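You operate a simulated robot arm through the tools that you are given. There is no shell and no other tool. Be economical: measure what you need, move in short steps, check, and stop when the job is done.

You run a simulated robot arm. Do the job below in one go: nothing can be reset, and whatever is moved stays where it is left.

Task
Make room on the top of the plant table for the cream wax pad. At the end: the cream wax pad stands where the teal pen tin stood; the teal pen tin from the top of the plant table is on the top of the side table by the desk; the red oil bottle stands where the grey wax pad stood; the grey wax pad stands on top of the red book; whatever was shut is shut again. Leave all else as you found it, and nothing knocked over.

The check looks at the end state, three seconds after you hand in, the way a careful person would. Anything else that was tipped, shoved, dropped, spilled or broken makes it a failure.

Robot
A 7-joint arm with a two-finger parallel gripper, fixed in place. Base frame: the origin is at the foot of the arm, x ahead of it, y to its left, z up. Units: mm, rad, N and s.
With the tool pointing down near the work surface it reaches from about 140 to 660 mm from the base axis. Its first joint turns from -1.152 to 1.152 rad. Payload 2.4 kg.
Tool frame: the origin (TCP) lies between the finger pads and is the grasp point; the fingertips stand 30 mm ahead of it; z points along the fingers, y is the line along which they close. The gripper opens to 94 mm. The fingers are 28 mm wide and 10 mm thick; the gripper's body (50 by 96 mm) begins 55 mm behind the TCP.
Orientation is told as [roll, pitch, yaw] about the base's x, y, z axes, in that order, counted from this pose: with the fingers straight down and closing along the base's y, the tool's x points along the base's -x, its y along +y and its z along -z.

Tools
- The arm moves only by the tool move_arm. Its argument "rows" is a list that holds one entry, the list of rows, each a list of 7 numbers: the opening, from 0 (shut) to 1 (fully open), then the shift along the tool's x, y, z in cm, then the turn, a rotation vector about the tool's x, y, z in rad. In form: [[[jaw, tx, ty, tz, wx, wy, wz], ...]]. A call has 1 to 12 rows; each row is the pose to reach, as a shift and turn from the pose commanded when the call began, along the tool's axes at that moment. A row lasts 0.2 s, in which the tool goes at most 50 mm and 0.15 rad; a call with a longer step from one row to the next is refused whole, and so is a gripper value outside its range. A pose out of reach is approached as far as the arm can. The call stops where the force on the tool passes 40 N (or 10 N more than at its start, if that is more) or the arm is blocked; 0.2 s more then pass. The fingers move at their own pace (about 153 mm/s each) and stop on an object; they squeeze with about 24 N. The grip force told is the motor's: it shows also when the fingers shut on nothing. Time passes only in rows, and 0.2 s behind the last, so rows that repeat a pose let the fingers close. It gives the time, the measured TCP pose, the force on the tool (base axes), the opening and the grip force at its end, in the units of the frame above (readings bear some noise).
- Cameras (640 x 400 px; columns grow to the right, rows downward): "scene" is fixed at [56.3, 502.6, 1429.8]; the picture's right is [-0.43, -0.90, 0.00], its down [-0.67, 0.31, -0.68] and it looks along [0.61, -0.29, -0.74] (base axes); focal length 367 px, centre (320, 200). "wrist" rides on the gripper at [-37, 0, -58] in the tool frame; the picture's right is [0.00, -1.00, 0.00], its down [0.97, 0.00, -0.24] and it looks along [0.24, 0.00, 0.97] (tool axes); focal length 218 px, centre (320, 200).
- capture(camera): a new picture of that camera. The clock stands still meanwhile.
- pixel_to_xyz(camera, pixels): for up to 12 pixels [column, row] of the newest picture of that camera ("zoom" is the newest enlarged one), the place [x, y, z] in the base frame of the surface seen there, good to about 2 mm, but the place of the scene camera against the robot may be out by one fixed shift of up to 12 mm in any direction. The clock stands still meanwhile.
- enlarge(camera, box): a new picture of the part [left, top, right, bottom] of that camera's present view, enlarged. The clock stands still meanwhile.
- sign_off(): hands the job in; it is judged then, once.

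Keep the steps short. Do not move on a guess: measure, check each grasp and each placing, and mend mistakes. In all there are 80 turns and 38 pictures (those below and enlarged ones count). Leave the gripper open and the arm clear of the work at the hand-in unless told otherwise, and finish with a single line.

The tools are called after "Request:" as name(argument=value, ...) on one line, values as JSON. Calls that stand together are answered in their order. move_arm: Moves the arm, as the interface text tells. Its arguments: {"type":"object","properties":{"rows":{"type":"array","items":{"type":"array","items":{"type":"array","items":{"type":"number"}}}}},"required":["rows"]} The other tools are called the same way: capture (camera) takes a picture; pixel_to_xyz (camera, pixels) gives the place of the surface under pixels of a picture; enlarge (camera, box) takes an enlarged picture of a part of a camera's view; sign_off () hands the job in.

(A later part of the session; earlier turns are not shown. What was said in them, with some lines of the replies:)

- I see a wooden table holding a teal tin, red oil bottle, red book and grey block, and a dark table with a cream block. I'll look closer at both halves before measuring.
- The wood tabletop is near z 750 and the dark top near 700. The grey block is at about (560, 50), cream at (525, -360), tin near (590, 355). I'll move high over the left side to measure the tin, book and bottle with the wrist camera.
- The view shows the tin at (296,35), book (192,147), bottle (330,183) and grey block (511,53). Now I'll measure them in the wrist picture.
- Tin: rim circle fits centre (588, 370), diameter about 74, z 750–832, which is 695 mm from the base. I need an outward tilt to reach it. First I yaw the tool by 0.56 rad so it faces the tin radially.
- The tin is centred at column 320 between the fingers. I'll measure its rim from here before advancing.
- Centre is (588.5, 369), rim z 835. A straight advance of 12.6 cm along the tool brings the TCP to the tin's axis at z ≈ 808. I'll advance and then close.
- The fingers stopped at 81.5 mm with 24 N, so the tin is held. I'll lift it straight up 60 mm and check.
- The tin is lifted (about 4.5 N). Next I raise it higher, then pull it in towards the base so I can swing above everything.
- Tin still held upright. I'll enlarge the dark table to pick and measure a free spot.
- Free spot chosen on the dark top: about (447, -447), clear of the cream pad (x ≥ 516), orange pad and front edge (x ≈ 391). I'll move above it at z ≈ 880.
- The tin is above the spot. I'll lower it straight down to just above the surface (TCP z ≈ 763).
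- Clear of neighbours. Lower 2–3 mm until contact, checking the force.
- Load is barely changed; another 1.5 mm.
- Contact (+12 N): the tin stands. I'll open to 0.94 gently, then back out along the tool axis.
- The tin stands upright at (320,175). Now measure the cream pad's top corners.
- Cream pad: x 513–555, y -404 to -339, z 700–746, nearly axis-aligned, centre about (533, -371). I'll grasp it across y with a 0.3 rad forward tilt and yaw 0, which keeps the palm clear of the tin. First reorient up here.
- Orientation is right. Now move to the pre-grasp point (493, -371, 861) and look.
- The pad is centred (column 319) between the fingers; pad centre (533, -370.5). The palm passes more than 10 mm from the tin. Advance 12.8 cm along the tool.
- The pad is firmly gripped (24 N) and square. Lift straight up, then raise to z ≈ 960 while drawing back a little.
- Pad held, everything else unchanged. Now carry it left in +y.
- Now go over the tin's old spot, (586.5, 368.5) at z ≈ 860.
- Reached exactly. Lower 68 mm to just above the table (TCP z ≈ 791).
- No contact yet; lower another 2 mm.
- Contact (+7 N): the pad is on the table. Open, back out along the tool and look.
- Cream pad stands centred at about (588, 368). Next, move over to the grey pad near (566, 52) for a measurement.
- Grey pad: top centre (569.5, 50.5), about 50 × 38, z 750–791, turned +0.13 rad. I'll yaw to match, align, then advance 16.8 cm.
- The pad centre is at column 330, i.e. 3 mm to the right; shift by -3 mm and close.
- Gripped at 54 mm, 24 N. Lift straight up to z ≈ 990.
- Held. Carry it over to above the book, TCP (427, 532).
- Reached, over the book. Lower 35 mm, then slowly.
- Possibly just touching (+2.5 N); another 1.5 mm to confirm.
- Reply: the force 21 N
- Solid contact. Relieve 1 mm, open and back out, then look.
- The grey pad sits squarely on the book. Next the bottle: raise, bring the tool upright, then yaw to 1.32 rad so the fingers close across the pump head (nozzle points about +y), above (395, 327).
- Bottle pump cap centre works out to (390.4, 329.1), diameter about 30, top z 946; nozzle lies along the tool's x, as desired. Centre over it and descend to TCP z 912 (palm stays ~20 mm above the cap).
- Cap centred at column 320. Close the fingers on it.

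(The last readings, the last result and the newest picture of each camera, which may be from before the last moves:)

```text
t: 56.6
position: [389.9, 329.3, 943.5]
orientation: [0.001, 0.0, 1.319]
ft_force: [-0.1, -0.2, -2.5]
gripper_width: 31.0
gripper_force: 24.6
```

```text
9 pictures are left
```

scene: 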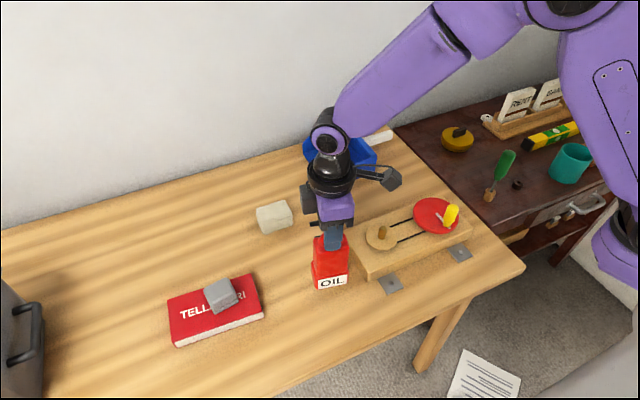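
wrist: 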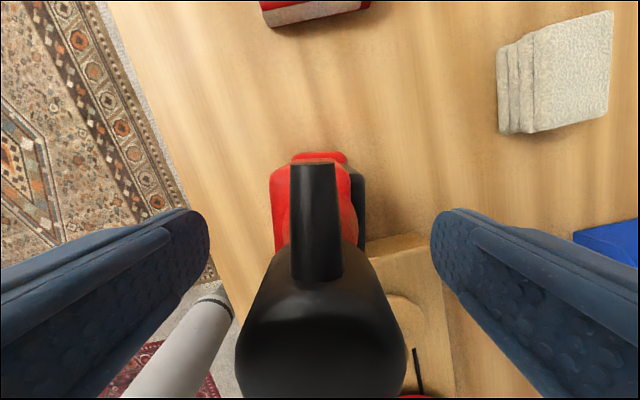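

The bottle is lifted and upright. Raise 12 cm more, then carry to above the grey pad's old place (569, 50.5).

Request:
move_arm(rows=[[[0.1, 0, 0, -4, 0, 0, 0], [0.1, 0, 0, -8, 0, 0, 0], [0.1, 0, 0, -12, 0, 0, 0], [0.1, 2.5, -2.7, -12, 0, 0, 0], [0.1, 5.4, -5.8, -12, 0, 0, 0], [0.1, 8.3, -8.9, -12, 0, 0, 0], [0.1, 11.2, -12.1, -12, 0, 0, 0], [0.1, 14.1, -15.2, -12, 0, 0, 0], [0.1, 17.0, -18.3, -12, 0, 0, 0], [0.1, 19.9, -21.4, -12, 0, 0, 0], [0.1, 22.55, -24.28, -12, 0, 0, 0], [0.1, 22.55, -24.28, -12, 0, 0, 0]]])

Request:
capture(camera="scene")

```text
t: 59.2
position: [568.1, 49.8, 1061.6]
orientation: [0.0, 0.001, 1.32]
ft_force: [0.0, 0.2, -2.3]
gripper_width: 31.1
gripper_force: 23.9
```

```text
8 pictures are left
```

scene: 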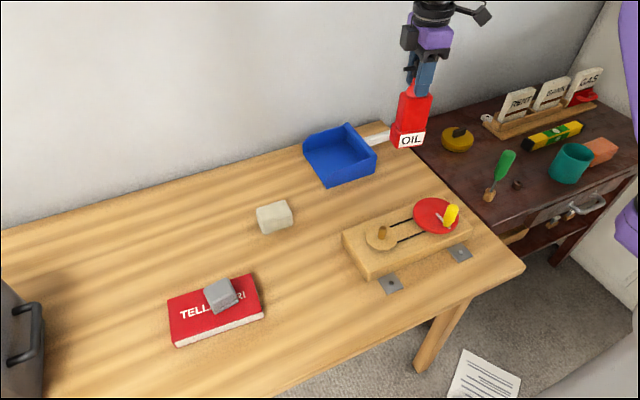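

Position and grip are good. Lower to TCP z ≈ 918 (5 mm above standing height).

Request:
move_arm(rows=[[[0.1, 0, 0, 4, 0, 0, 0], [0.1, 0, 0, 8, 0, 0, 0], [0.1, 0, 0, 11.5, 0, 0, 0], [0.1, 0, 0, 13.5, 0, 0, 0], [0.1, 0, 0, 14.35, 0, 0, 0], [0.1, 0, 0, 14.35, 0, 0, 0]]])

Request:
enlarge(camera="scene", box=[300, 90, 480, 230])

Request:
pixel_to_xyz(camera="zoom", pixels=[[310, 345], [360, 335], [335, 290], [285, 345], [375, 320]])

```text
t: 60.6
position: [568.4, 50.8, 918.3]
orientation: [-0.002, 0.0, 1.32]
ft_force: [0.4, -0.9, -3.3]
gripper_width: 31.4
gripper_force: 23.6
```

```text
2.86 times, centred on (390, 160) of scene
```

zoom: 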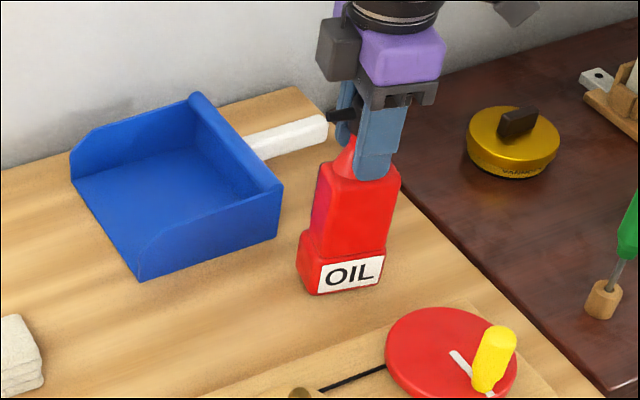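

```text
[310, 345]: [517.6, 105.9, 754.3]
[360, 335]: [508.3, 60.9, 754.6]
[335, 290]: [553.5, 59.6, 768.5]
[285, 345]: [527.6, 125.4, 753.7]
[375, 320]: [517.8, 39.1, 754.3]
```

Clear of the pan, upright. Lower the last 5 mm slowly.

Request:
move_arm(rows=[[[0.1, 0, 0, 0.2, 0, 0, 0], [0.1, 0, 0, 0.4, 0, 0, 0], [0.1, 0, 0, 0.4, 0, 0, 0]]])

Request:
move_arm(rows=[[[0.1, 0, 0, 0.07, 0, 0, 0], [0.1, 0, 0, 0.14, 0, 0, 0], [0.1, 0, 0, 0.14, 0, 0, 0]]])

```text
t: 61.4
position: [569.5, 49.7, 915.5]
orientation: [0.001, 0.0, 1.319]
ft_force: [0.1, 0.7, -1.7]
gripper_width: 31.0
gripper_force: 23.6
```

```text
t: 62.2
position: [570.9, 49.7, 913.9]
orientation: [-0.001, 0.0, 1.32]
ft_force: [0.1, -0.8, -2.2]
gripper_width: 31.0
gripper_force: 23.8
```

Still carrying its weight; 1.5 mm more.

Request:
move_arm(rows=[[[0.1, 0, 0, 0.07, 0, 0, 0], [0.1, 0, 0, 0.14, 0, 0, 0], [0.1, 0, 0, 0.14, 0, 0, 0]]])

```text
t: 63.0
position: [570.1, 50.2, 913.8]
orientation: [-0.002, -0.001, 1.322]
ft_force: [-2.5, -0.9, 10.2]
gripper_width: 31.1
gripper_force: 24.1
```

Contact (+10 N). Open gently, then raise straight up clear of the cap.

Request:
move_arm(rows=[[[0.25, 0, 0, -0.05, 0, 0, 0], [0.5, 0, 0, -0.05, 0, 0, 0], [0.8, 0, 0, -0.05, 0, 0, 0], [1, 0, 0, -0.05, 0, 0, 0], [1, 0, 0, -0.05, 0, 0, 0], [1, 0, 0, -3, 0, 0, 0], [1, 0, 0, -7, 0, 0, 0], [1, 0, 0, -11, 0, 0, 0], [1, 0, 0, -15, 0, 0, 0], [1, 0, 0, -15, 0, 0, 0]]])

Request:
capture(camera="wrist")

```text
t: 65.2
position: [568.3, 50.4, 1063.0]
orientation: [0.0, -0.001, 1.32]
ft_force: [0.0, 0.2, 0.0]
gripper_width: 94.0
gripper_force: 0.1
```

```text
6 pictures are left
```

wrist: 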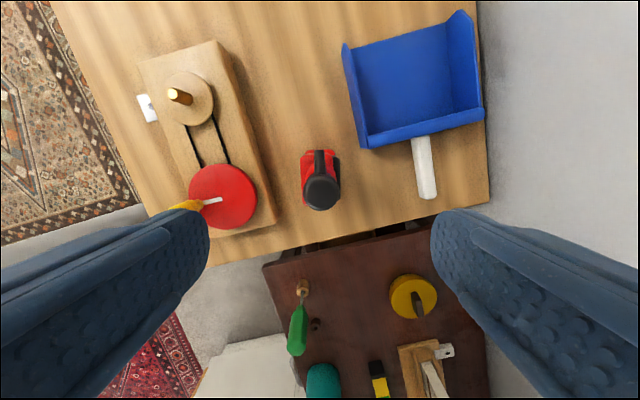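

The bottle stands upright in place. Draw the arm back, clear of the work, and check the whole scene.

Request:
move_arm(rows=[[[1, 1, 4, -0.5, 0, 0, 0], [1, 2, 8, -1, 0, 0, 0], [1, 3, 12, -1.5, 0, 0, 0], [1, 4.2, 16.5, -2, 0, 0, 0], [1, 4.2, 16.5, -2, 0, 0, 0]]])

Request:
capture(camera="scene")

Request:
enlarge(camera="scene", box=[440, 60, 640, 230])

```text
t: 66.4
position: [397.8, 49.4, 1081.4]
orientation: [-0.001, 0.0, 1.32]
ft_force: [0.5, 0.5, -0.1]
gripper_width: 94.1
gripper_force: 0.1
```

```text
5 pictures are left
```

scene: 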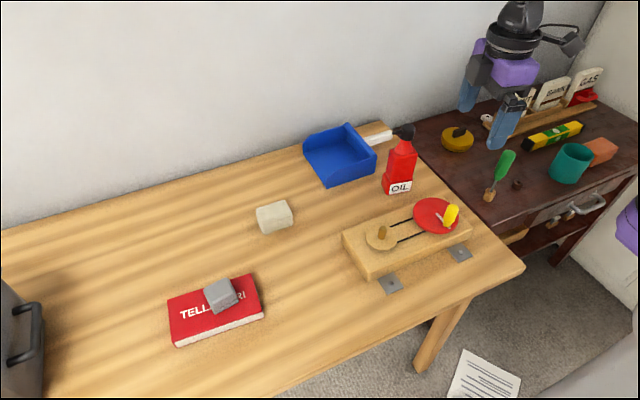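

```text
2.35 times, centred on (540, 145) of scene
```

zoom: 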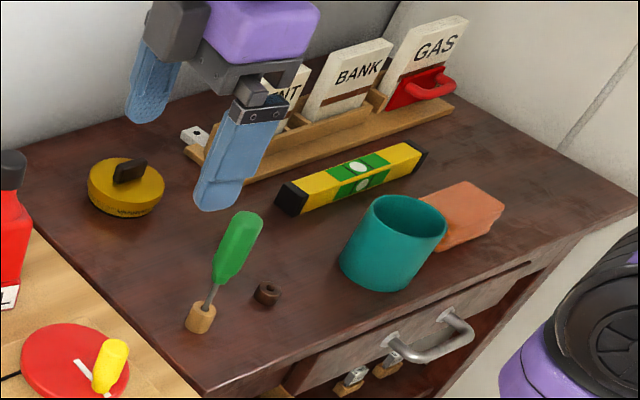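

All four objects are in their places and upright. Everything else looks as it was, the drawer is shut, and the gripper is open and clear. I'm handing in.

Request:
sign_off()

```text
The job is handed in.
```

The job is handed in: the cream wax pad is where the teal tin stood, the tin is on the dark table (which I took to be the side table by the desk), the oil bottle is where the grey wax pad stood, and the grey pad is on the red book, with nothing opened or knocked over.
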